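You operate a simulated robot arm through the tools that you are given. There is no shell and no other tool.

You run a simulated robot arm. Do the job below in one go: nothing can be reset, and whatever is moved stays where it is left.

TASK
Set the controls near the free end of the wall shelf. At the end: the lower fan switch is switched on; the lower fan knob is turned to 1; the upper fan switch is switched on; the upper fan knob is turned to 2; whatever was shut is shut again. Leave all else as you found it, and nothing knocked over.

Only the result counts: the job must be done as asked and must still hold three seconds after the hand-in. Knocking over, shifting, dropping, spilling or breaking anything else fails it.

THE ROBOT
A 7-joint arm with a two-finger parallel gripper, fixed in place. Base frame: the origin is at the foot of the arm, x ahead of it, y to its left, z up. Lengths are in cm, angles in rad, forces in N, time in s.
Its first joint turns from -2.304 to 2.304 rad. Payload 3.91 kg.
The TCP is the grasp point between the finger pads, 3 cm short of the fingertips. In the tool frame z runs along the fingers and y along their closing line. The gripper opens to 11 cm. The fingers are 2 cm wide and 1 cm thick; the gripper's body (4.8 by 11.2 cm) begins 5.5 cm behind the TCP.
Orientation is that of the tool frame in the base frame, as a unit quaternion [x, y, z, w]. With the fingers straight down and closing along the base's y, the tool's x points along the base's -x, its y along +y and its z along -z.

THE INTERFACE
- The arm moves only by the tool arm_command. Its argument "increments" is a list of rows, each an object (a shift or turn left out is 0, a gripper value left out holds the last) with "jaw": the gripper command, from -1 (fully open) to 1 (shut), values between in proportion; "xyz": the shift along the base's x, y, z in cm, a list of three; "delta_rot": the turn, a rotation vector about the base's x, y, z in rad, a list of three. In form: [{"jaw": jaw, "xyz": [x, y, z], "delta_rot": [wx, wy, wz]}, ...]. A call has 1 to 20 rows; each row is the pose to reach, as a shift and turn from the pose commanded when the call began. Each row takes 0.2 s and may step no farther than 5 cm and 0.15 rad from the row before; otherwise, or with a gripper value out of range, the whole call is refused. A pose out of reach is approached as far as the arm can. The call stops where the force on the tool passes 40 N (or 10 N more than at its start, if that is more) or the arm is blocked; 0.2 s more then pass. Each finger travels about 10.8 cm/s and halts on what it meets, pressing with about 30 N; the grip force reading is that of the motor and also rises with nothing between the fingers. The clock runs only during rows and for 0.2 s after the last one: add rows that repeat a pose to give the fingers time. The reply holds the time, the measured pose of the TCP, the force on the tool along the base axes, the opening and the grip force, in the units named above and with some noise, with the torque about the TCP (base axes, N m) and any sound that the robot's microphone picked up.
- Cameras (640 x 400 px; columns grow to the right, rows downward): "scene" is fixed at [39.87, 65.09, 179.19]; the picture's right is [-0.93, 0.38, 0.00], its down [0.32, 0.79, -0.53] and it looks along [-0.20, -0.49, -0.85] (base axes); focal length 214 px, centre (320, 200). "wrist" rides on the gripper at [7.2, 1.7, -10.3] in the tool frame; the picture's right is [-0.23, 0.97, 0.00], its down [-0.76, -0.18, -0.62] and it looks along [-0.61, -0.14, 0.78] (tool axes); focal length 222 px, centre (320, 200).
- snapshot(camera): a new picture of that camera. It takes no simulated time.
- locate(camera, pixels): for up to 12 pixels [column, row] of the newest picture of that camera ("zoom" is the newest enlarged one), the place [x, y, z] in the base frame of the surface seen there, good to about 0.2 cm. It takes no simulated time.
- zoom(camera, box): a new picture of the part [left, top, right, bottom] of that camera's present view, enlarged. It takes no simulated time.
- hand_in(): hands the job in; it is judged then, once.

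Unless the task says otherwise, let go and move clear before handing in.

The tools are called after "Call:" as name(argument=value, ...) on one line, values as JSON. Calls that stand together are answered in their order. arm_command: Moves the arm, as the interface text tells. Its arguments: {"type":"object","properties":{"increments":{"type":"array"}},"required":["increments"]} The other tools are called the same way: snapshot (camera) takes a picture; locate (camera, pixels) gives the place of the surface under pixels of a picture; zoom (camera, box) takes an enlarged picture of a part of a camera's view; hand_in () hands the job in.

At the start:

```text
clock: 0.0
tool_pos: [25.49, 48.66, 150.63]
tcp_rot: [0.0, 1.0, 0.001, 0.0]
force: [-0.1, 0.2, 0.8]
wrist_torque: [0.01, -0.02, 0.03]
opening: 10.99
finger_force: 0.1
```

scene: 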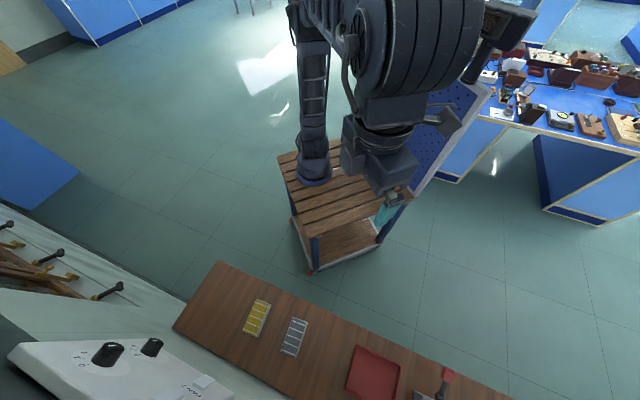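
wrist: 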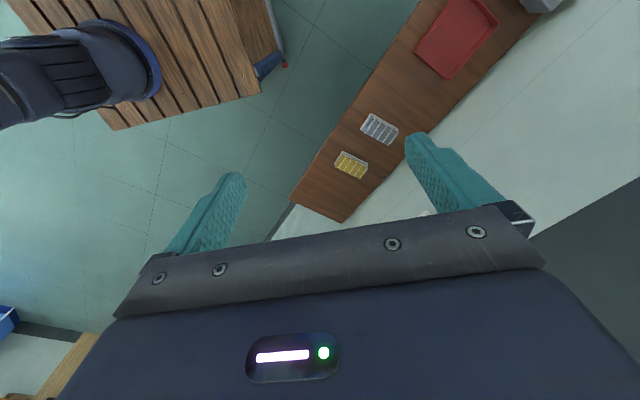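

The scene picture shows a white box at lower left with two dark knobs near (107,354) and (152,347), and a label near (200,385). I will zoom in there and locate those points first.

Call:
zoom(camera="scene", box=[0, 300, 260, 400])

Call:
locate(camera="scene", pixels=[[107, 354], [152, 347], [200, 385], [20, 350], [130, 385], [220, 390], [255, 318], [294, 337], [373, 373], [190, 330], [120, 290], [220, 265]])

```text
2.46 times, centred on (130, 350) of scene
```

zoom: 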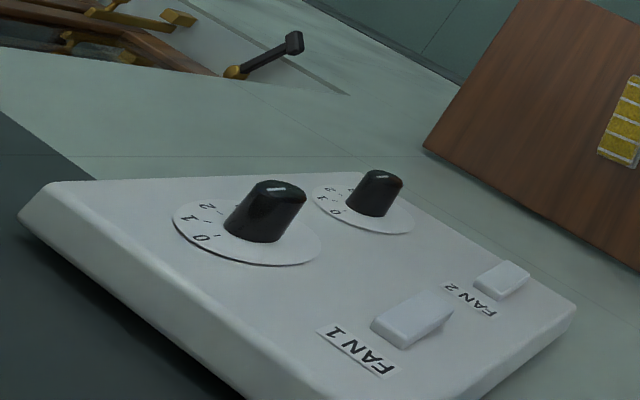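

```text
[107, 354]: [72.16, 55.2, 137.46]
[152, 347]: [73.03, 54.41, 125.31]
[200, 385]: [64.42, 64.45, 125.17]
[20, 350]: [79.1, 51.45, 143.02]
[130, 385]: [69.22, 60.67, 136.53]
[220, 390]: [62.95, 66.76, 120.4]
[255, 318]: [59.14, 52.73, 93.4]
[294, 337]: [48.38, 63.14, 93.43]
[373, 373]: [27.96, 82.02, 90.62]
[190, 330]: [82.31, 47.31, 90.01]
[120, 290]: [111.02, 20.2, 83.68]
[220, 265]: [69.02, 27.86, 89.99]
```

The zoom shows two knobs (upper one FAN 1, about (265,210) in the zoom; lower one FAN 2, about (375,195)) and two rockers at (412,318) and (500,280). I'll locate points on the panel face to get its plane.

Call:
locate(camera="zoom", pixels=[[100, 220], [290, 320], [200, 290], [450, 260], [540, 320], [420, 380], [412, 310], [500, 275], [276, 188], [382, 177], [250, 235], [365, 210]])

Call:
zoom(camera="scene", box=[60, 325, 180, 400])

Call:
zoom(camera="scene", box=[130, 340, 240, 400])

```text
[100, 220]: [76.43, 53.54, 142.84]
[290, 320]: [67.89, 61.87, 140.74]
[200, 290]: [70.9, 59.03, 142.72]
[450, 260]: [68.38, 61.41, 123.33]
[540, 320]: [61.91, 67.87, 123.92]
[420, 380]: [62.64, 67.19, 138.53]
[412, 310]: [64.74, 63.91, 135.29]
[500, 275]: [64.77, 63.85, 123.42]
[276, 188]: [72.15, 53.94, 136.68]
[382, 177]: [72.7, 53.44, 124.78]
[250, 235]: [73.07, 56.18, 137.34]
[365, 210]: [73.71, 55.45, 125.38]
```

```text
5.33 times, centred on (120, 362) of scene
```

zoom: 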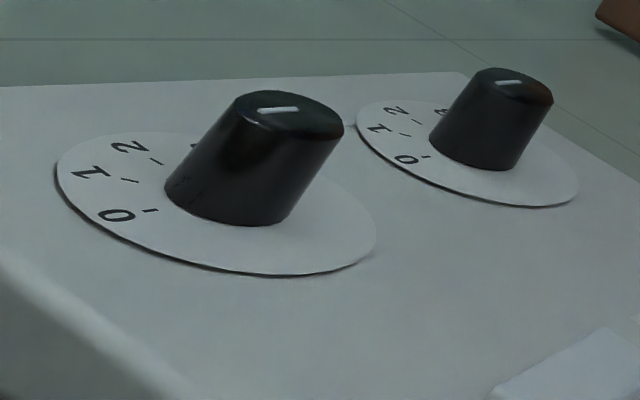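

```text
5.82 times, centred on (185, 370) of scene
```

zoom: 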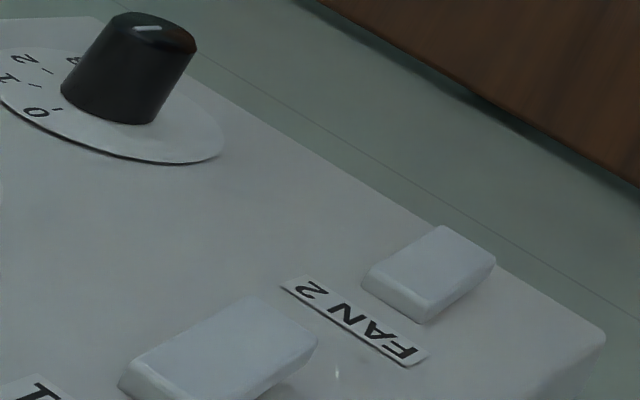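

The panel face is vertical, facing the robot along about (-0.70,-0.71,0), with the knobs about 2.7 cm proud and the rockers about 0.8 cm. I'll swing the tool horizontal to face the panel, staying about 30 cm off it, and look with the wrist camera.

Call:
arm_command(increments=[{"xyz": [1.86, -0.85, -0.8], "delta_rot": [0.0516, -0.1233, 0.0516], "jaw": -1}, {"xyz": [3.72, -1.7, -1.6], "delta_rot": [0.1032, -0.2467, 0.1032]}, {"xyz": [5.58, -2.55, -2.4], "delta_rot": [0.1548, -0.37, 0.1548]}, {"xyz": [7.43, -3.4, -3.2], "delta_rot": [0.2063, -0.4933, 0.2063]}, {"xyz": [9.29, -4.25, -4.0], "delta_rot": [0.2579, -0.6167, 0.2579]}, {"xyz": [11.15, -5.1, -4.8], "delta_rot": [0.3095, -0.74, 0.3095]}, {"xyz": [13.0, -5.95, -5.6], "delta_rot": [0.3611, -0.8633, 0.3611]}, {"xyz": [14.87, -6.8, -6.4], "delta_rot": [0.4127, -0.9867, 0.4127]}, {"xyz": [16.7, -7.65, -7.2], "delta_rot": [0.4643, -1.11, 0.4643]}, {"xyz": [18.6, -8.5, -8.0], "delta_rot": [0.5158, -1.2333, 0.5158]}, {"xyz": [20.4, -9.35, -8.8], "delta_rot": [0.5674, -1.3567, 0.5674]}, {"xyz": [22.3, -10.2, -9.6], "delta_rot": [0.619, -1.48, 0.619]}, {"xyz": [22.3, -10.2, -9.6], "delta_rot": [0.619, -1.48, 0.619]}])

Call:
snapshot(camera="wrist")

Call:
snapshot(camera="scene")

```text
clock: 2.8
tool_pos: [47.91, 38.33, 140.69]
tcp_rot: [-0.272, 0.653, 0.272, 0.652]
force: [1.1, -0.7, -0.1]
wrist_torque: [0.03, 0.0, 0.1]
opening: 11.02
finger_force: 0.0
```

```text
taken
```

wrist: 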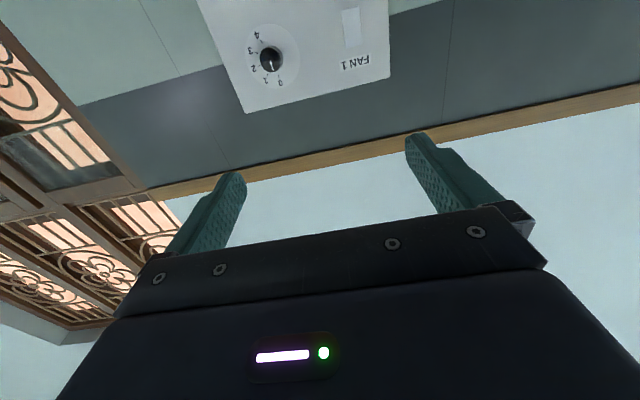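

```text
taken
```

scene: 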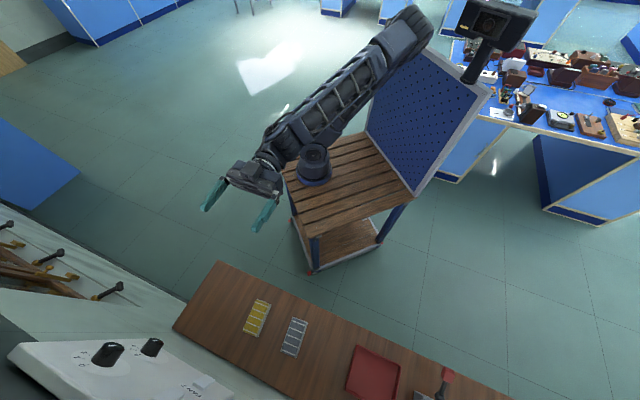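

The orientation is right (the panel appears upside down at the top of the wrist view, the FAN 1 knob at (271,58)). I'll lower by 25 cm to see the whole panel.

Call:
arm_command(increments=[{"xyz": [0, 0, -5], "jaw": -1}, {"xyz": [0, 0, -10]}, {"xyz": [0, 0, -15]}, {"xyz": [0, 0, -20]}, {"xyz": [0, 0, -25]}, {"xyz": [0, 0, -25]}])

Call:
snapshot(camera="wrist")

Call:
zoom(camera="wrist", box=[190, 20, 430, 170])

```text
clock: 4.2
tool_pos: [47.78, 38.46, 115.8]
tcp_rot: [-0.272, 0.653, 0.273, 0.652]
force: [0.5, 0.4, 0.7]
wrist_torque: [-0.03, -0.04, 0.02]
opening: 10.98
finger_force: 0.1
```

```text
taken
```

wrist: 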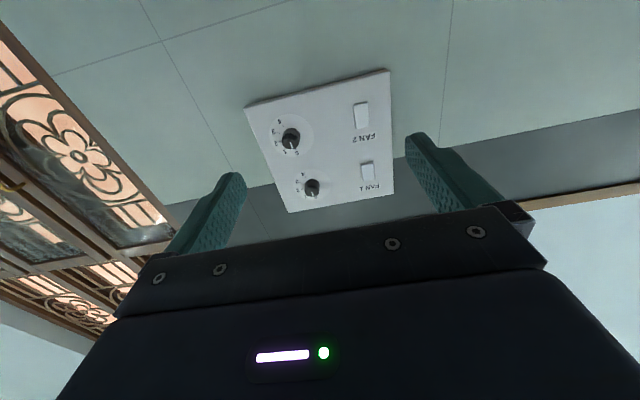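

```text
2.67 times, centred on (310, 95) of wrist
```

zoom: 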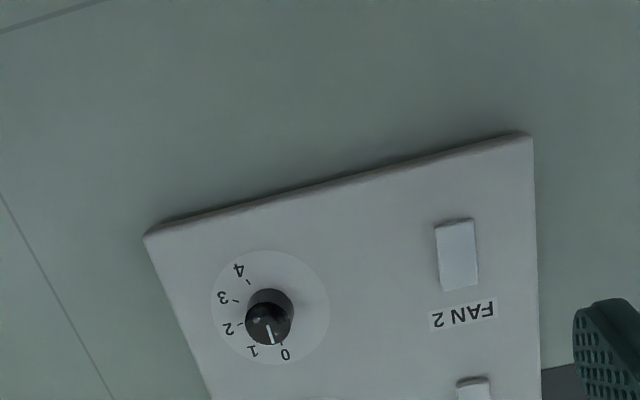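

Lower knob (FAN 2) at zoom (270,318) points to 0, and its marks 0‑4 run clockwise in the real upright view. Now I'll zoom closely on both knobs and both switches.

Call:
zoom(camera="wrist", box=[260, 100, 340, 150])

Call:
zoom(camera="wrist", box=[280, 155, 360, 205])

Call:
zoom(camera="wrist", box=[330, 85, 410, 135])

Call:
zoom(camera="wrist", box=[330, 145, 410, 195])

```text
8.00 times, centred on (300, 125) of wrist
```

zoom: 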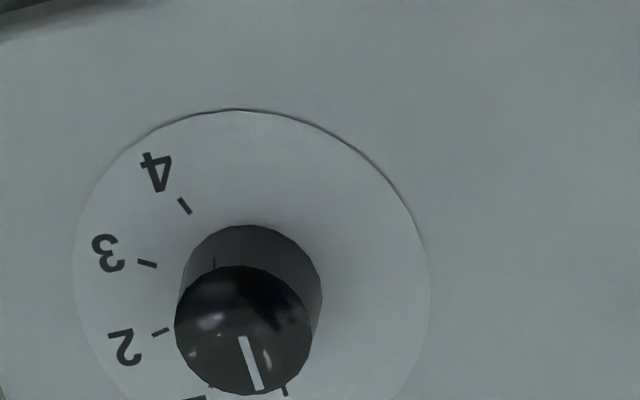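

```text
8.00 times, centred on (320, 180) of wrist
```

zoom: 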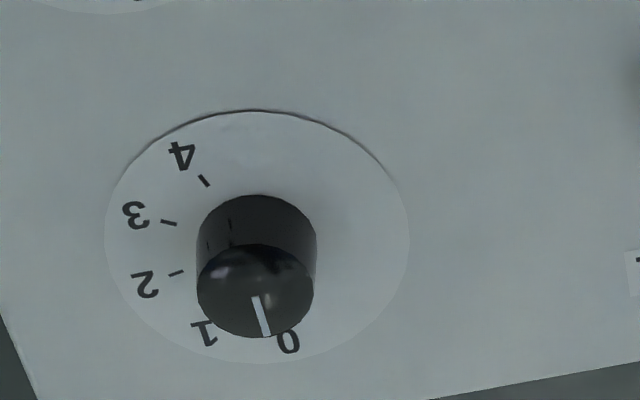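

```text
8.00 times, centred on (370, 110) of wrist
```

zoom: 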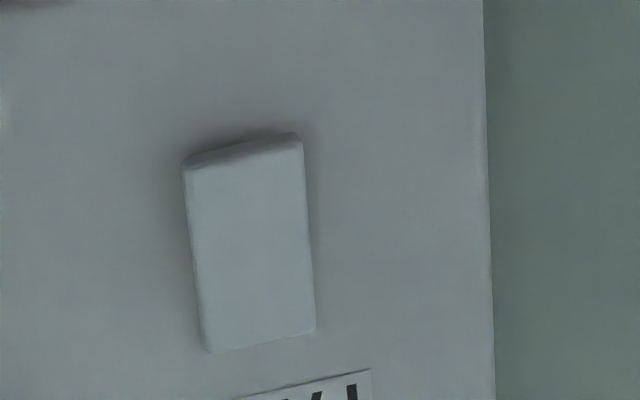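

```text
8.00 times, centred on (370, 170) of wrist
```

zoom: 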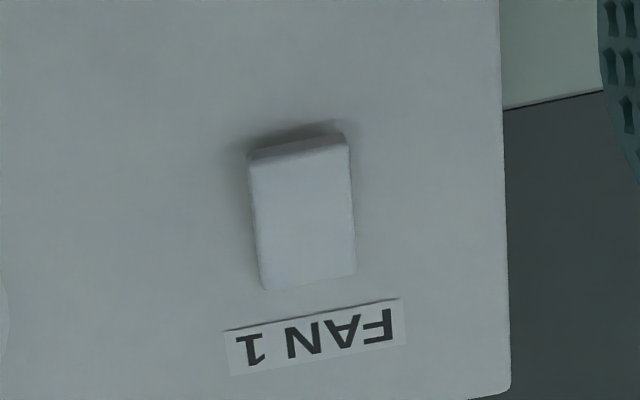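

Both rockers look tilted the same way: the side at the world-lower end is raised (top edge at (245,150) and (298,145) in the zooms). I'll measure depth on both rockers and the dial marks.

Call:
locate(camera="zoom", pixels=[[298, 148], [298, 160], [300, 200], [305, 240], [310, 275], [312, 285], [255, 215], [352, 200], [200, 200], [420, 200], [250, 160], [345, 145]])

Call:
zoom(camera="wrist", box=[330, 85, 410, 135])

Call:
locate(camera="zoom", pixels=[[243, 148], [243, 165], [248, 205], [252, 260], [258, 310], [262, 335], [195, 250], [310, 250], [150, 250], [400, 250], [190, 170], [298, 145]])

Call:
zoom(camera="wrist", box=[260, 110, 340, 160])

Call:
locate(camera="zoom", pixels=[[184, 126], [147, 184], [160, 252], [205, 318], [286, 310], [250, 28], [75, 200], [430, 220], [244, 260], [262, 305], [320, 200], [180, 220]])

```text
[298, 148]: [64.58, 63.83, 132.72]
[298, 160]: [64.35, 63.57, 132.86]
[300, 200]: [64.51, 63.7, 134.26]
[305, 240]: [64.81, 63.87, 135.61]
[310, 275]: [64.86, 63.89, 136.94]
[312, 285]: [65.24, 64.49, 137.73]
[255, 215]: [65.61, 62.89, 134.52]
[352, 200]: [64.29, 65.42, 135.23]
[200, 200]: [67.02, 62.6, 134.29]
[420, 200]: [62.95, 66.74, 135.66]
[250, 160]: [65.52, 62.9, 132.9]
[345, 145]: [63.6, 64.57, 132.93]
```

```text
8.00 times, centred on (370, 110) of wrist
```

zoom: 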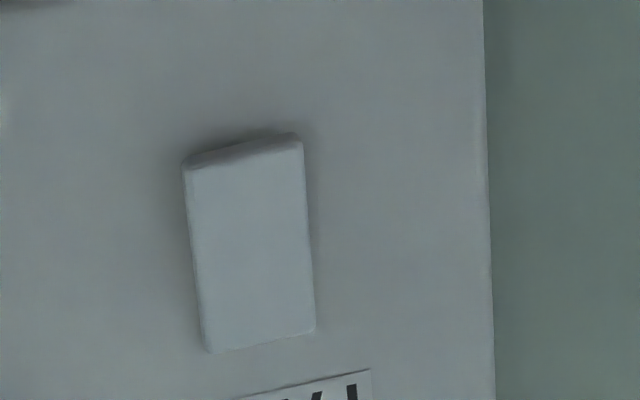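

```text
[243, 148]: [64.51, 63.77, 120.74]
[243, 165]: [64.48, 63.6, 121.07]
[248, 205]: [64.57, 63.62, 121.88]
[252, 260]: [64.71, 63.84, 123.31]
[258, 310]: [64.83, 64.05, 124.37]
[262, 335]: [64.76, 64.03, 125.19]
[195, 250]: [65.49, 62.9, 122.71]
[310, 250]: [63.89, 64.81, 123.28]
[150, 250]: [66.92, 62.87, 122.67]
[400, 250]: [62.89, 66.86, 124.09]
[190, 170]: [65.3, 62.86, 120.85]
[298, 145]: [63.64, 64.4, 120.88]
```

```text
8.00 times, centred on (300, 135) of wrist
```

zoom: 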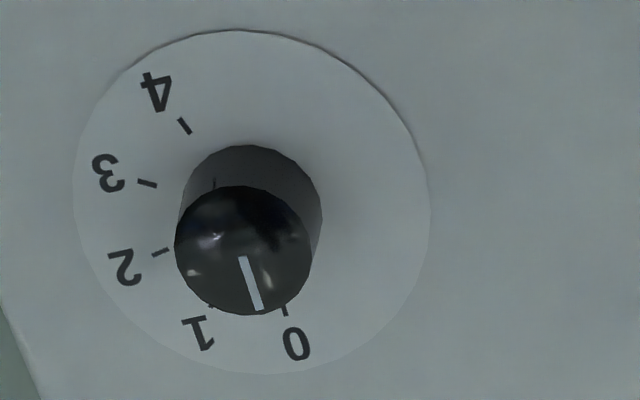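

```text
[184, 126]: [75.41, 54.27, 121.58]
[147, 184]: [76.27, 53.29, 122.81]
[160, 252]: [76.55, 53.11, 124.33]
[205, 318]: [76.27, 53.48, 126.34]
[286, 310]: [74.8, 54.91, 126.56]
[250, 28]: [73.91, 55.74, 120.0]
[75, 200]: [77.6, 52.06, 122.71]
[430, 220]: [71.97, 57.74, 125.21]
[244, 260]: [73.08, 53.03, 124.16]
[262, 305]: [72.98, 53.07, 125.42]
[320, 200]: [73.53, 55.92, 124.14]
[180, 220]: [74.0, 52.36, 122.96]
```

Measurements: the rockers' lower ends stand 1.3 cm proud and their upper ends 0.7 cm. The lower dial's marks 0‑4 lie 40° apart clockwise, and the pointer is at 0. Next I'll measure the upper dial the same way.

Call:
zoom(camera="wrist", box=[280, 155, 360, 205])

Call:
locate(camera="zoom", pixels=[[204, 181], [169, 223], [176, 272], [255, 111], [106, 240], [408, 240], [256, 300], [265, 330], [200, 290], [312, 290], [258, 250], [150, 335]])

Call:
arm_command(increments=[{"jaw": 1, "xyz": [-1.0, 1.0, 1.5]}, {"jaw": 1, "xyz": [-2.5, 2.6, 3.5]}, {"jaw": 1, "xyz": [-4.1, 4.05, 5.4]}, {"jaw": 1, "xyz": [-1.3, 6.9, 5.4]}, {"jaw": 1, "xyz": [1.5, 9.7, 5.4]}, {"jaw": 1, "xyz": [4.3, 12.6, 5.4]}, {"jaw": 1, "xyz": [4.3, 12.6, 5.4]}])

Call:
snapshot(camera="wrist")

```text
8.00 times, centred on (320, 180) of wrist
```

zoom: 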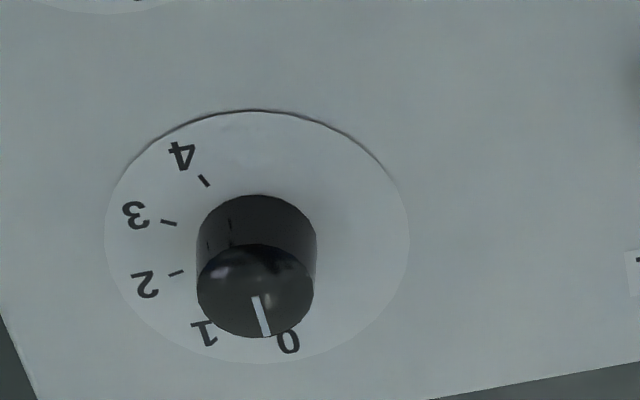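

```text
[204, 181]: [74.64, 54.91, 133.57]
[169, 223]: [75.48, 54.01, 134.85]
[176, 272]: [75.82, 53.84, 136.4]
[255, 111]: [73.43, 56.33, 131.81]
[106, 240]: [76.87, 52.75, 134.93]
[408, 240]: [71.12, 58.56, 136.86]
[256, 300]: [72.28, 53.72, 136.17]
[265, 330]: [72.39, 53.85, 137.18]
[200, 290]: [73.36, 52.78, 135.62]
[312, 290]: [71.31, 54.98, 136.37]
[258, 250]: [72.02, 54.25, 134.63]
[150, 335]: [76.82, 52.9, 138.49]
```

```text
clock: 5.8
tool_pos: [51.97, 51.0, 121.38]
tcp_rot: [-0.273, 0.653, 0.273, 0.651]
force: [0.6, -0.6, 0.7]
wrist_torque: [0.04, -0.06, 0.03]
opening: 0.03
finger_force: 30.1
```

```text
taken
```

wrist: 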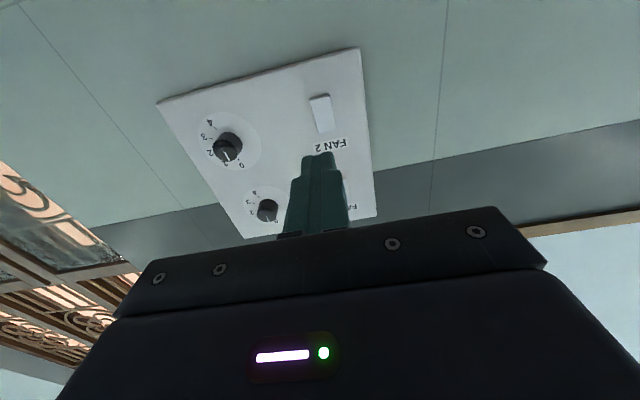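

The gripper is closed and lined up with the lower switch at s≈1.2 and z≈121.4, with the tip about 16 cm from the panel face. I'll advance along the panel normal onto the rocker's raised lower end, in small steps near contact.

Call:
arm_command(increments=[{"jaw": 1, "xyz": [3.16, 3.2, -0.1]}, {"xyz": [6.32, 6.41, -0.1]}, {"xyz": [8.42, 8.54, -0.1]}, {"xyz": [9.48, 9.61, -0.1]}, {"xyz": [9.83, 9.97, -0.1]}, {"xyz": [10.04, 10.18, -0.1]}, {"xyz": [10.18, 10.32, -0.1]}, {"xyz": [10.32, 10.47, -0.1]}, {"xyz": [10.46, 10.61, -0.1]}, {"xyz": [10.6, 10.75, -0.1]}, {"xyz": [10.6, 10.75, -0.1]}])

Call:
snapshot(camera="wrist")

Call:
zoom(camera="scene", box=[130, 330, 242, 400])

```text
clock: 8.2
tool_pos: [62.62, 61.76, 121.12]
tcp_rot: [-0.273, 0.653, 0.273, 0.652]
force: [0.4, 0.2, 0.2]
wrist_torque: [-0.01, -0.01, -0.03]
opening: 0.0
finger_force: 30.1
```

```text
taken
```

wrist: 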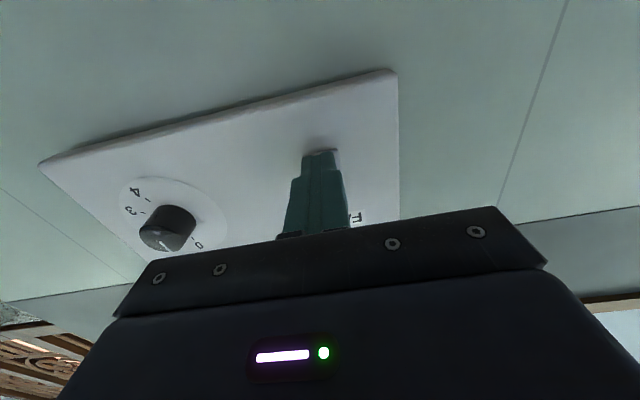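

```text
5.71 times, centred on (186, 365) of scene
```

zoom: 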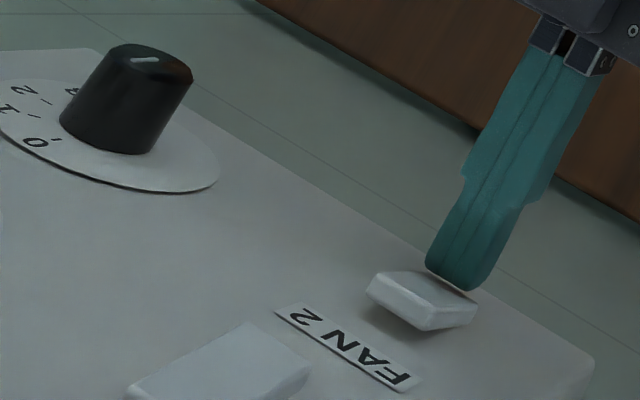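

In the scene zoom the FAN 2 rocker at (420,300) now has its upper end raised, so it seems flipped. I'll back off and check that it stays.

Call:
arm_command(increments=[{"jaw": 1, "xyz": [-1.4, -1.42, 0]}, {"xyz": [-4.2, -4.27, 0]}, {"xyz": [-4.2, -4.27, 0]}])

Call:
zoom(camera="scene", box=[130, 330, 242, 400])

```text
clock: 9.0
tool_pos: [58.47, 57.44, 121.12]
tcp_rot: [-0.273, 0.652, 0.272, 0.653]
force: [-0.5, -0.1, 0.2]
wrist_torque: [-0.01, 0.0, 0.01]
opening: 0.0
finger_force: 30.4
```

```text
5.71 times, centred on (186, 365) of scene
```

zoom: 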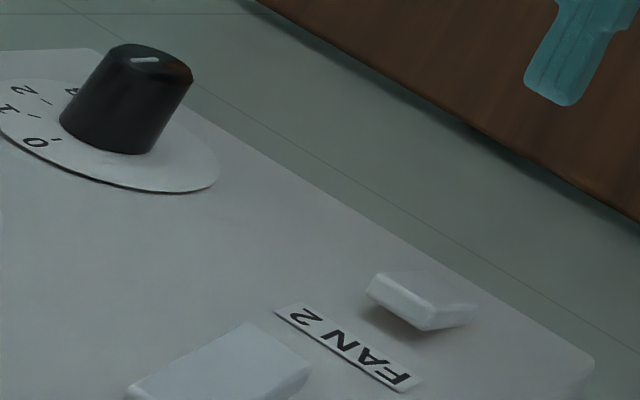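

It stayed flipped. I'll do the same to the upper rocker: up 12.1 cm, then press in.

Call:
arm_command(increments=[{"jaw": 1, "xyz": [0, 0, 4.1]}, {"xyz": [0, 0, 8.2]}, {"xyz": [0, 0, 12.1]}, {"xyz": [0, 0, 12.1]}, {"xyz": [2.46, 2.49, 12.1]}, {"xyz": [3.16, 3.2, 12.1]}, {"xyz": [3.5, 3.56, 12.1]}, {"xyz": [3.72, 3.77, 12.1]}, {"xyz": [3.86, 3.92, 12.1]}, {"xyz": [4.0, 4.06, 12.1]}, {"xyz": [4.1, 4.16, 12.1]}, {"xyz": [4.2, 4.27, 12.1]}, {"xyz": [4.2, 4.27, 12.1]}])

Call:
zoom(camera="scene", box=[130, 330, 242, 400])

Call:
snapshot(camera="wrist")

```text
clock: 11.8
tool_pos: [62.7, 61.75, 133.14]
tcp_rot: [-0.273, 0.652, 0.273, 0.653]
force: [-0.5, 1.0, -0.9]
wrist_torque: [-0.02, 0.02, -0.01]
opening: 0.0
finger_force: 30.6
```

```text
5.71 times, centred on (186, 365) of scene
```

zoom: 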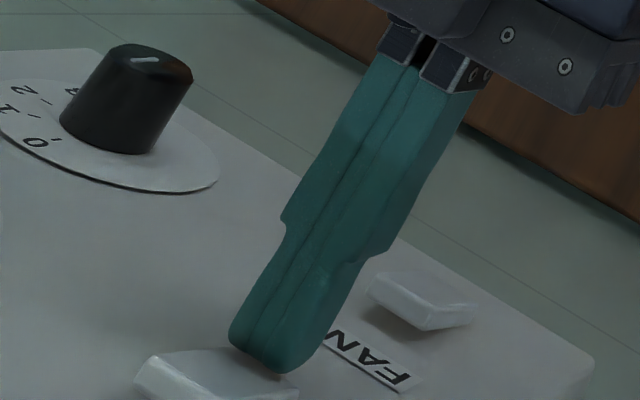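

```text
taken
```

wrist: 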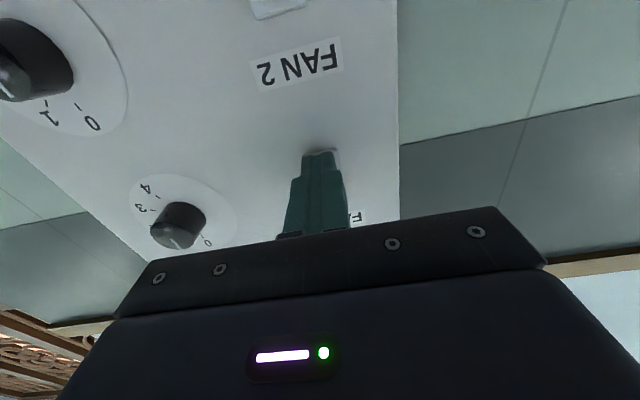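

The upper rocker flipped as well. I'll back off 8 cm, move in front of the upper knob (s=13.65, z=136.0), open to about 6 cm and pre-roll by -40°.

Call:
arm_command(increments=[{"jaw": 1, "xyz": [-2.8, -2.85, 0]}, {"jaw": 1, "xyz": [-5.6, -5.7, 0]}, {"jaw": -0.09, "xyz": [-3.6, -7.7, 0.7], "delta_rot": [-0.098, -0.0994, 0]}, {"xyz": [-1.6, -9.7, 1.4], "delta_rot": [-0.196, -0.1988, 0]}, {"xyz": [0.4, -11.6, 2.1], "delta_rot": [-0.294, -0.2982, 0]}, {"xyz": [2.2, -13.4, 2.86], "delta_rot": [-0.392, -0.3976, 0]}, {"xyz": [3.2, -14.38, 2.86], "delta_rot": [-0.49, -0.497, 0]}, {"xyz": [3.2, -14.38, 2.86], "delta_rot": [-0.49, -0.497, 0]}])

Call:
snapshot(camera="wrist")

Call:
zoom(camera="scene", box=[50, 310, 250, 400])

```text
clock: 13.6
tool_pos: [65.89, 47.54, 136.09]
tcp_rot: [-0.479, 0.52, 0.033, 0.706]
force: [-0.6, 1.0, -0.5]
wrist_torque: [-0.03, -0.03, 0.03]
opening: 6.0
finger_force: 0.0
```

```text
taken
```

wrist: 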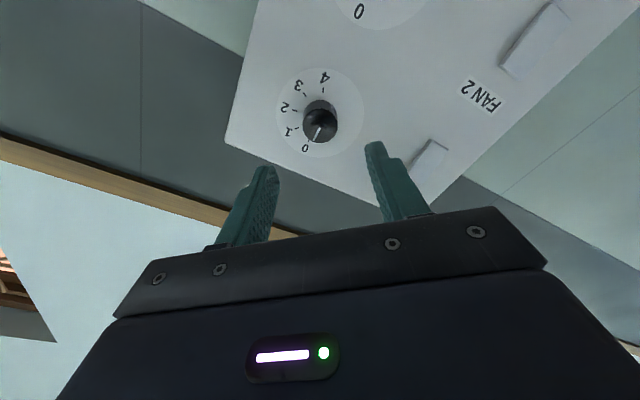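

```text
3.20 times, centred on (150, 355) of scene
```

zoom: 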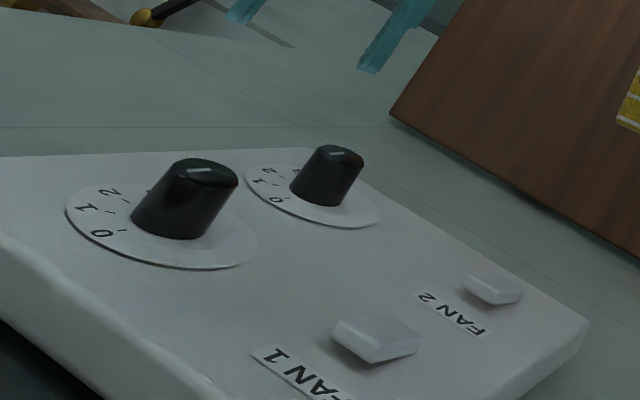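

Both rockers are flipped. The upper knob sits at (319,122) in the wrist view; I'll measure its centre from here before closing on it.

Call:
zoom(camera="wrist", box=[270, 60, 374, 125])

Call:
zoom(camera="wrist", box=[264, 85, 376, 155])

Call:
locate(camera="wrist", pixels=[[319, 129], [304, 124], [336, 124], [321, 141], [320, 116], [317, 136], [323, 125], [276, 106], [365, 110], [320, 66], [302, 98], [337, 105]])

```text
6.15 times, centred on (322, 92) of wrist
```

zoom: 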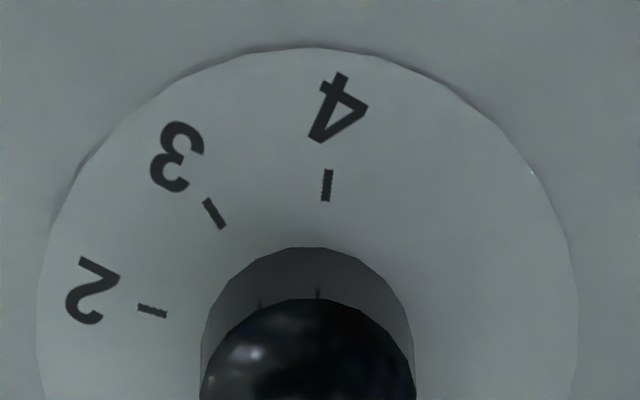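

```text
5.71 times, centred on (320, 120) of wrist
```

zoom: 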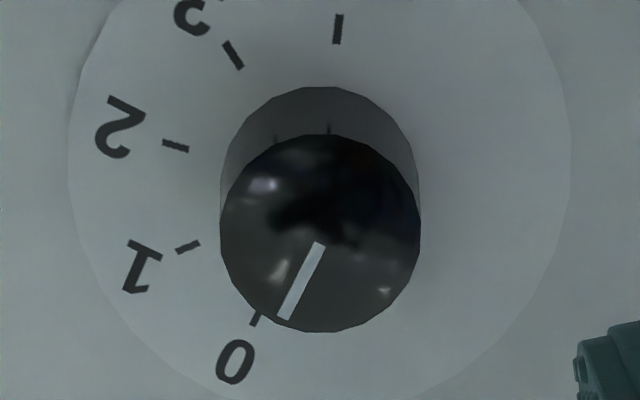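

```text
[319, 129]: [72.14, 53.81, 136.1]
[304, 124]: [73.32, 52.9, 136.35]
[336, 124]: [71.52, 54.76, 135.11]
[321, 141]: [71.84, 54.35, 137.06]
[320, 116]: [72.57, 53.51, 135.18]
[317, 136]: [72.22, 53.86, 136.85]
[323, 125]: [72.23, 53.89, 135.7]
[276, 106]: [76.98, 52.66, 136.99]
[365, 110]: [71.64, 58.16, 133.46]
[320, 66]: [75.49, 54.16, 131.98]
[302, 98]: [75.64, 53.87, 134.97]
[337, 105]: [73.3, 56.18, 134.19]
```

Knob centre is s≈13.6, z≈135.9, about 3 cm in diameter, which matches where the gripper is lined up. I'll advance 8 cm so the pads surround the knob, then close.

Call:
arm_command(increments=[{"jaw": -0.09, "xyz": [2.15, 2.1, -0.15]}, {"xyz": [4.0, 4.0, -0.15]}, {"xyz": [4.95, 4.95, -0.15]}, {"xyz": [5.35, 5.35, -0.15]}, {"xyz": [5.64, 5.64, -0.15]}, {"xyz": [5.64, 5.64, -0.15]}])

Call:
snapshot(camera="wrist")

Call:
zoom(camera="scene", box=[50, 310, 210, 400])

```text
clock: 15.0
tool_pos: [71.45, 53.13, 135.91]
tcp_rot: [-0.48, 0.519, 0.034, 0.707]
force: [0.6, -0.7, 0.0]
wrist_torque: [-0.01, 0.01, 0.02]
opening: 6.0
finger_force: 0.2
```

```text
taken
```

wrist: 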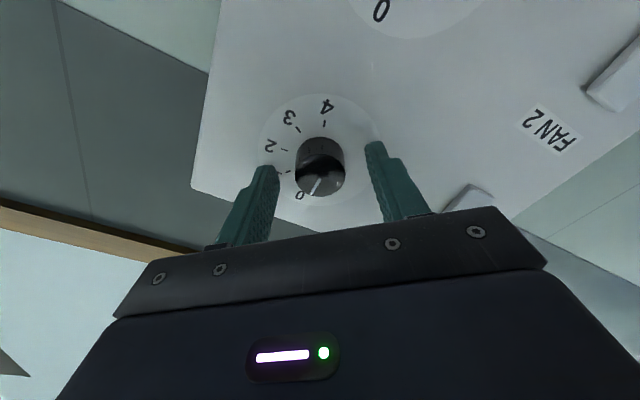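

```text
4.00 times, centred on (130, 355) of scene
```

zoom: 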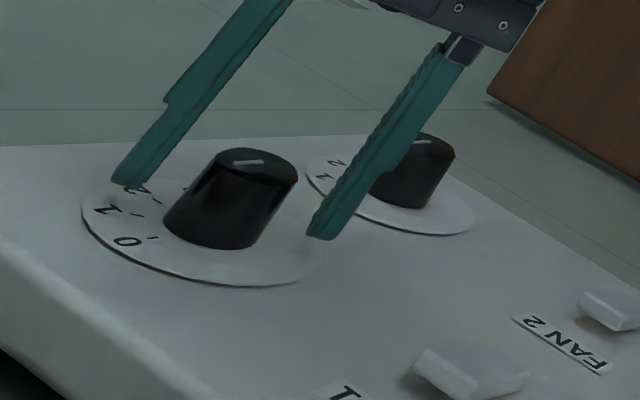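

The two fingers straddle the upper knob with tips near the dial. Now I'll close on it.

Call:
arm_command(increments=[{"jaw": 0.3}, {"jaw": 1}, {"jaw": 1}])

Call:
snapshot(camera="wrist")

```text
clock: 15.8
tool_pos: [71.44, 53.01, 135.95]
tcp_rot: [-0.48, 0.52, 0.034, 0.706]
force: [1.6, 1.0, 2.7]
wrist_torque: [0.13, -0.12, -0.31]
opening: 3.31
finger_force: 45.1
```

```text
taken
```

wrist: 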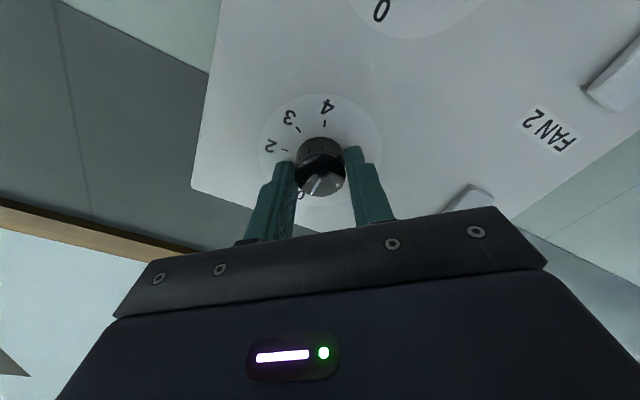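

The grip is on at an opening of 3.31 cm. I'll turn clockwise by 40° first and check that the knob follows.

Call:
arm_command(increments=[{"jaw": 1, "delta_rot": [0.098, 0.0994, 0]}, {"delta_rot": [0.196, 0.1988, 0]}, {"delta_rot": [0.294, 0.2982, 0]}, {"delta_rot": [0.392, 0.3976, 0]}, {"delta_rot": [0.49, 0.497, 0]}, {"delta_rot": [0.49, 0.497, 0]}])

Call:
snapshot(camera="wrist")

Call:
zoom(camera="scene", box=[50, 310, 210, 400])

```text
clock: 17.2
tool_pos: [71.56, 53.04, 135.97]
tcp_rot: [-0.272, 0.653, 0.274, 0.652]
force: [-5.9, -1.3, -0.3]
wrist_torque: [0.08, -0.1, -0.22]
opening: 3.32
finger_force: 45.3
```

```text
taken
```

wrist: 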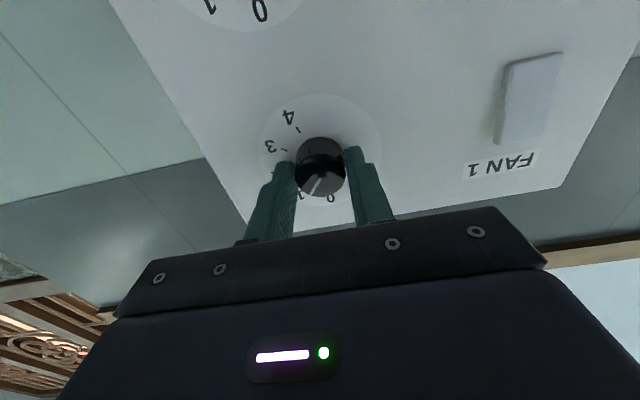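

```text
4.00 times, centred on (130, 355) of scene
```

zoom: 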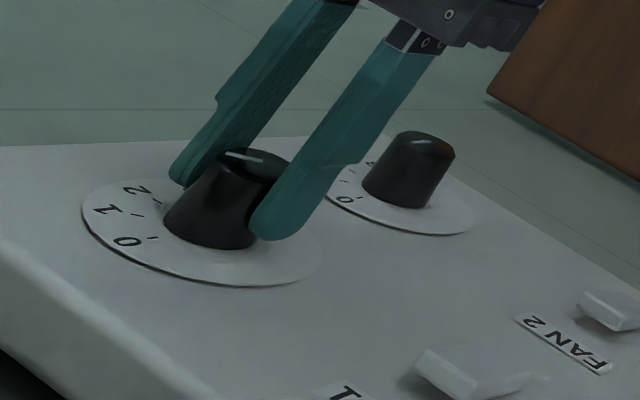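

The pointer turned with the gripper and is now at mark 1. I'll turn 40° more to reach 2.

Call:
arm_command(increments=[{"jaw": 1, "delta_rot": [0.098, 0.0994, 0]}, {"delta_rot": [0.196, 0.1988, 0]}, {"delta_rot": [0.294, 0.2982, 0]}, {"delta_rot": [0.392, 0.3976, 0]}, {"delta_rot": [0.49, 0.497, 0]}, {"delta_rot": [0.49, 0.497, 0]}])

Call:
snapshot(camera="wrist")

Call:
zoom(camera="wrist", box=[250, 85, 394, 175])

Call:
zoom(camera="wrist", box=[250, 115, 394, 205])

Call:
zoom(camera="scene", box=[50, 310, 210, 400])

```text
clock: 18.6
tool_pos: [71.34, 53.01, 135.96]
tcp_rot: [-0.033, 0.707, 0.48, 0.519]
force: [-9.6, -0.7, -2.1]
wrist_torque: [-0.46, 0.39, 0.22]
opening: 3.32
finger_force: 45.5
```

```text
taken
```

wrist: 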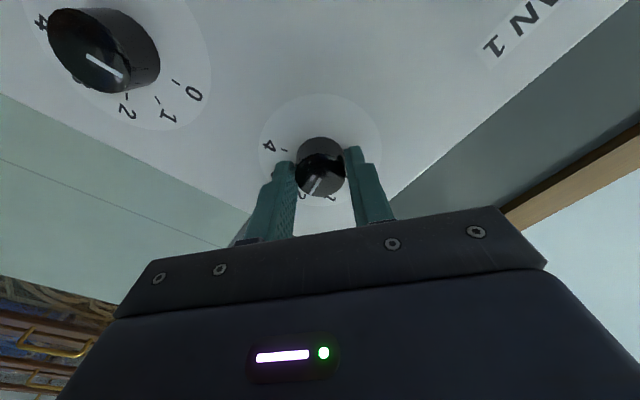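

```text
4.44 times, centred on (322, 130) of wrist
```

zoom: 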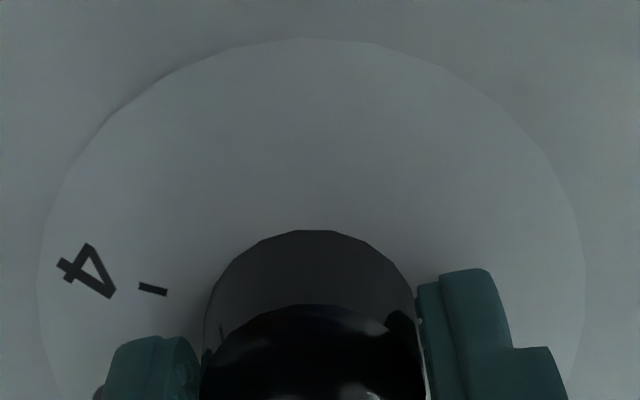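

```text
4.44 times, centred on (322, 160) of wrist
```

zoom: 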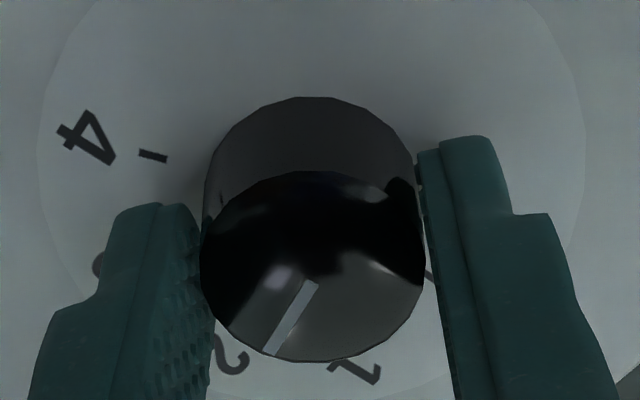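

```text
4.00 times, centred on (130, 355) of scene
```

zoom: 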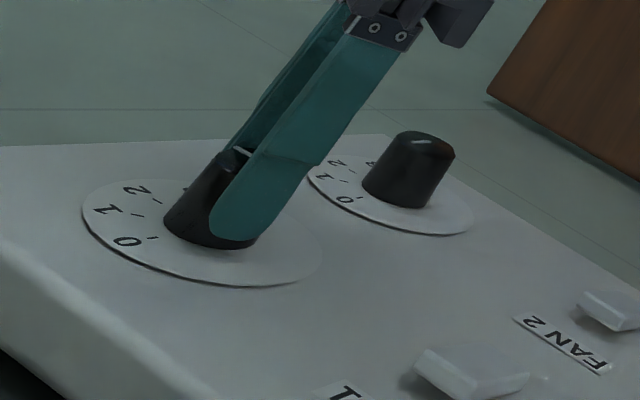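

The pointer now appears at 2 (zoom (290,315), just next to the digit 2). I'll release, back straight out and verify.

Call:
arm_command(increments=[{"jaw": -0.09}, {"jaw": -0.09}, {"jaw": -0.09, "xyz": [-2.1, -2.14, 0]}, {"xyz": [-5.62, -5.7, 0]}, {"xyz": [-5.62, -5.7, 0]}])

Call:
snapshot(camera="wrist")

Call:
zoom(camera="wrist", box=[250, 70, 394, 160])

Call:
zoom(camera="scene", box=[50, 310, 210, 400])

```text
clock: 19.8
tool_pos: [65.84, 47.38, 135.86]
tcp_rot: [-0.033, 0.707, 0.479, 0.519]
force: [0.7, -0.4, -0.7]
wrist_torque: [0.0, 0.01, -0.02]
opening: 5.98
finger_force: 0.0
```

```text
taken
```

wrist: 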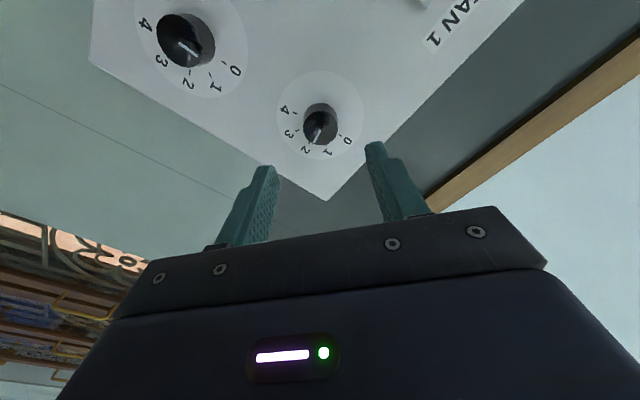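

```text
4.44 times, centred on (322, 115) of wrist
```

zoom: 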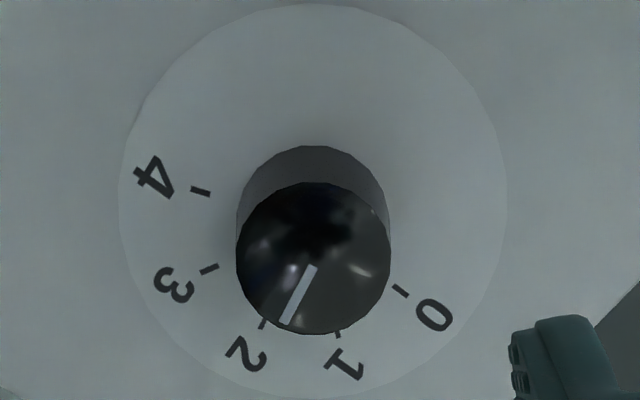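

```text
4.00 times, centred on (130, 355) of scene
```

zoom: 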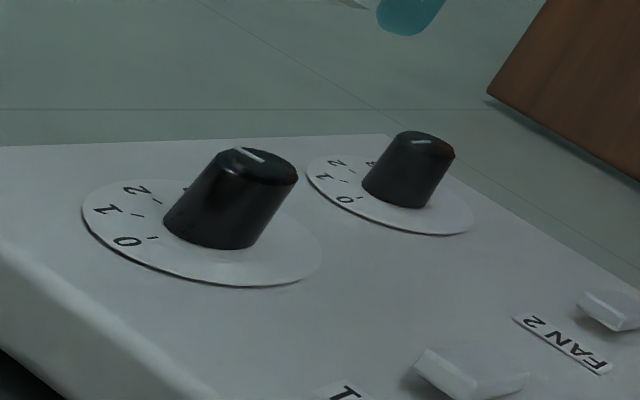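

The upper knob points at 2 (zoom pointer (298,295) toward the mark at (263,323), same offset as it had at 0). Now I'll move in front of the lower knob and pre-roll to -20°.

Call:
arm_command(increments=[{"jaw": -0.09, "xyz": [0.09, -0.09, -1.5], "delta_rot": [-0.092, -0.0932, 0]}, {"xyz": [0.19, -0.19, -3.0], "delta_rot": [-0.184, -0.1864, 0]}, {"xyz": [0.28, -0.28, -4.5], "delta_rot": [-0.276, -0.2796, 0]}, {"xyz": [0.38, -0.37, -6.0], "delta_rot": [-0.3675, -0.3728, 0]}, {"xyz": [0.47, -0.47, -7.5], "delta_rot": [-0.459, -0.466, 0]}, {"xyz": [0.57, -0.56, -9.0], "delta_rot": [-0.551, -0.559, 0]}, {"xyz": [0.66, -0.65, -10.5], "delta_rot": [-0.643, -0.652, 0]}, {"xyz": [0.75, -0.74, -11.8], "delta_rot": [-0.735, -0.7455, 0]}, {"xyz": [0.75, -0.74, -11.8], "delta_rot": [-0.735, -0.7455, 0]}])

Call:
snapshot(camera="wrist")

Call:
zoom(camera="wrist", box=[264, 85, 376, 155])

Call:
locate(camera="wrist", pixels=[[319, 129], [306, 124], [333, 124], [320, 138], [320, 116], [276, 110], [365, 110], [320, 66]])

```text
clock: 21.8
tool_pos: [66.64, 46.61, 124.12]
tcp_rot: [-0.382, 0.595, 0.156, 0.69]
force: [-0.4, 0.1, -0.3]
wrist_torque: [0.0, -0.02, -0.02]
opening: 6.02
finger_force: 0.2
```

```text
taken
```

wrist: 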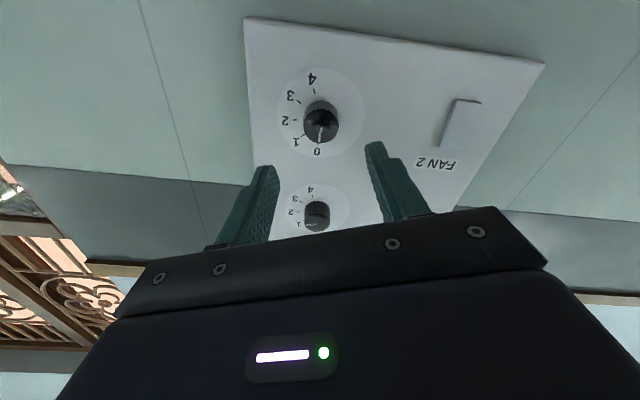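

```text
5.71 times, centred on (320, 120) of wrist
```

zoom: 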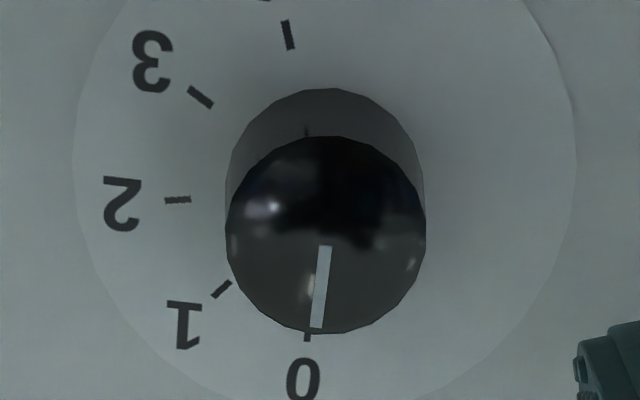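

```text
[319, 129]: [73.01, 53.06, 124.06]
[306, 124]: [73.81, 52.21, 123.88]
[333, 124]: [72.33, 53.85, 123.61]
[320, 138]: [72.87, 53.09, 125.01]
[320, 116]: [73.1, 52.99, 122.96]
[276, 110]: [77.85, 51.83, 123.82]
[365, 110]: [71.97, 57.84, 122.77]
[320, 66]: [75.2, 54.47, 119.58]
```

The lower knob is centred at wrist (320,122), matching how the upper one looked before grasping. I'll advance 8 cm and close on it.

Call:
arm_command(increments=[{"jaw": -0.09, "xyz": [2.1, 2.15, -0.1]}, {"xyz": [4.0, 4.1, -0.1]}, {"xyz": [4.95, 5.1, -0.1]}, {"xyz": [5.35, 5.5, -0.1]}, {"xyz": [5.6, 5.74, -0.1]}, {"xyz": [5.6, 5.74, -0.1]}, {"jaw": 0.3, "xyz": [5.6, 5.74, -0.1]}, {"jaw": 1, "xyz": [5.6, 5.74, -0.1]}, {"jaw": 1, "xyz": [5.6, 5.74, -0.1]}])

Call:
snapshot(camera="wrist")

```text
clock: 23.8
tool_pos: [72.22, 52.26, 124.14]
tcp_rot: [-0.382, 0.595, 0.155, 0.69]
force: [-2.4, 2.1, -2.6]
wrist_torque: [0.07, 0.04, -0.3]
opening: 3.33
finger_force: 45.1
```

```text
taken
```

wrist: 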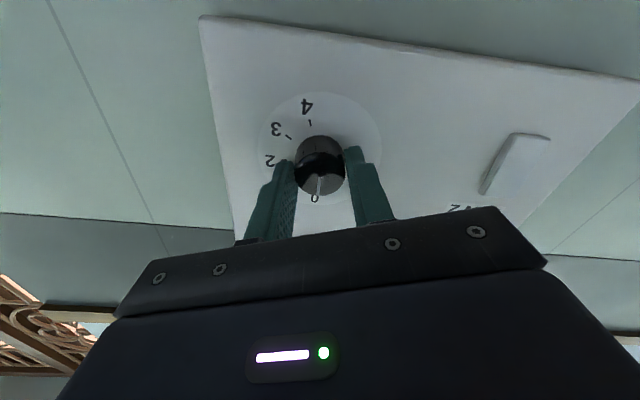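

The lower knob is gripped at an opening of 3.33 cm with the pointer still at 0. I'll turn it 40° clockwise, release, back out and check.

Call:
arm_command(increments=[{"jaw": 1, "delta_rot": [0.098, 0.0994, 0]}, {"delta_rot": [0.196, 0.1988, 0]}, {"delta_rot": [0.294, 0.2982, 0]}, {"delta_rot": [0.392, 0.3976, 0]}, {"delta_rot": [0.49, 0.497, 0]}, {"delta_rot": [0.49, 0.497, 0]}, {"jaw": -0.09, "delta_rot": [0.49, 0.497, 0]}, {"jaw": -0.09, "delta_rot": [0.49, 0.497, 0]}, {"xyz": [-2.1, -2.14, 0], "delta_rot": [0.49, 0.497, 0]}, {"xyz": [-5.62, -5.7, 0], "delta_rot": [0.49, 0.497, 0]}, {"xyz": [-5.62, -5.7, 0], "delta_rot": [0.49, 0.497, 0]}])

Call:
snapshot(camera="wrist")

Call:
zoom(camera="wrist", box=[250, 70, 394, 160])

Call:
zoom(camera="scene", box=[50, 310, 210, 400])

```text
clock: 26.2
tool_pos: [66.59, 46.66, 124.03]
tcp_rot: [-0.155, 0.69, 0.381, 0.595]
force: [0.3, 1.3, 0.7]
wrist_torque: [-0.02, 0.01, -0.03]
opening: 6.0
finger_force: 0.1
```

```text
taken
```

wrist: 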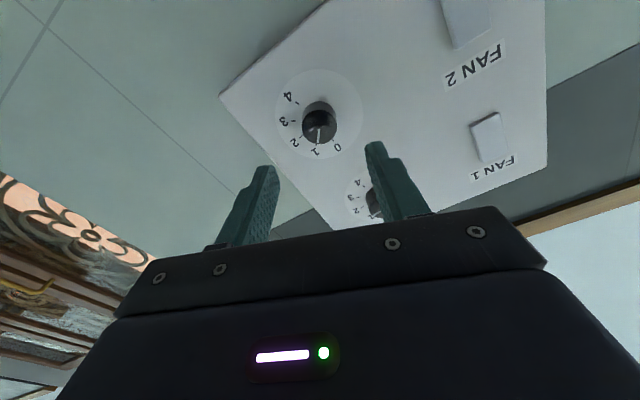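

```text
4.44 times, centred on (322, 115) of wrist
```

zoom: 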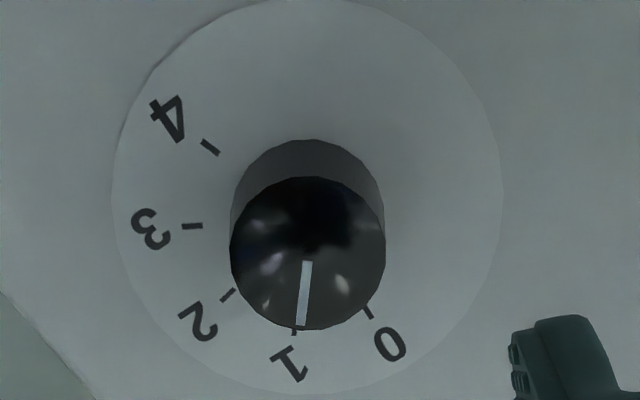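

```text
4.00 times, centred on (130, 355) of scene
```

zoom: 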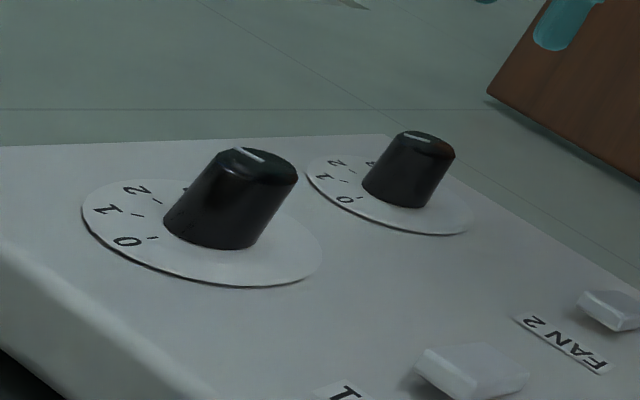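

The lower knob points at 1 (zoom pointer (304,295), mark (295,330)). I'll back well clear and take a last look at the whole panel.

Call:
arm_command(increments=[{"xyz": [-3.2, -3.2, 0]}, {"xyz": [-6.4, -6.4, 0]}, {"xyz": [-9.6, -9.6, 0]}, {"xyz": [-12.8, -12.8, 0]}, {"xyz": [-12.8, -12.8, 0]}, {"xyz": [-12.8, -12.8, 0]}])

Call:
zoom(camera="wrist", box=[220, 20, 460, 170])

Call:
snapshot(camera="scene")

```text
clock: 27.6
tool_pos: [53.74, 33.91, 124.05]
tcp_rot: [-0.156, 0.69, 0.382, 0.594]
force: [0.2, 0.3, -0.2]
wrist_torque: [-0.02, -0.03, -0.01]
opening: 5.99
finger_force: 0.0
```

```text
2.67 times, centred on (340, 95) of wrist
```

zoom: 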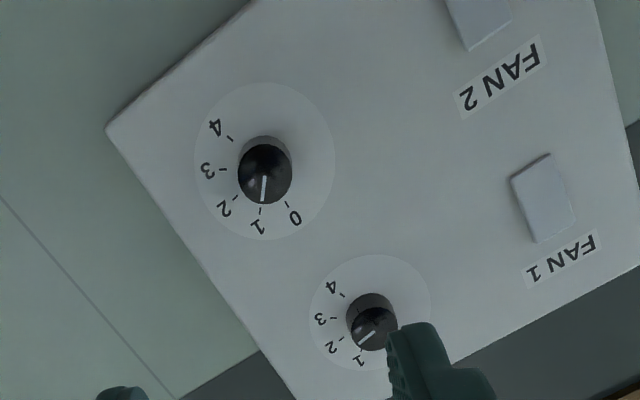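

```text
taken
```

scene: 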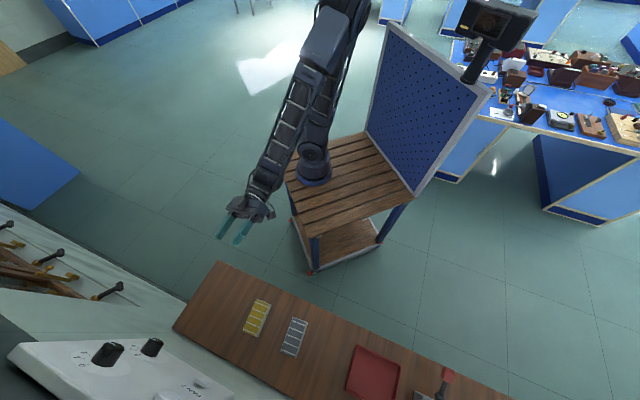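

Final pictures: both rockers are flipped with their lower ends pressed, the lower knob is at 1 and the upper knob at 2. Nothing on the shelf has moved, nothing on the panel needed opening or shutting, and the arm is clear, so I'm handing in.

Call:
hand_in()

```text
The job is handed in.
```

The panel is set as you asked and the job is handed in. The last pictures show these settings:

| Control | Start | Now |
|---|---|---|
| Lower fan switch (FAN 2) | upper end pressed in | lower end pressed in |
| Lower fan knob (FAN 2) | 0 | 1 |
| Upper fan switch (FAN 1) | upper end pressed in | lower end pressed in |
| Upper fan knob (FAN 1) | 0 | 2 |

**Switch direction:** the switches carry no on/off marks or lights. I took their starting position as off because both sat the same way with the knobs at 0, so I flipped each one once. I could not confirm "on" any other way.

I found no cover or door on the panel, so nothing had to be opened or shut again. The arm touched only these four controls, nothing on the shelf moved, and the gripper was open and clear before I handed in.
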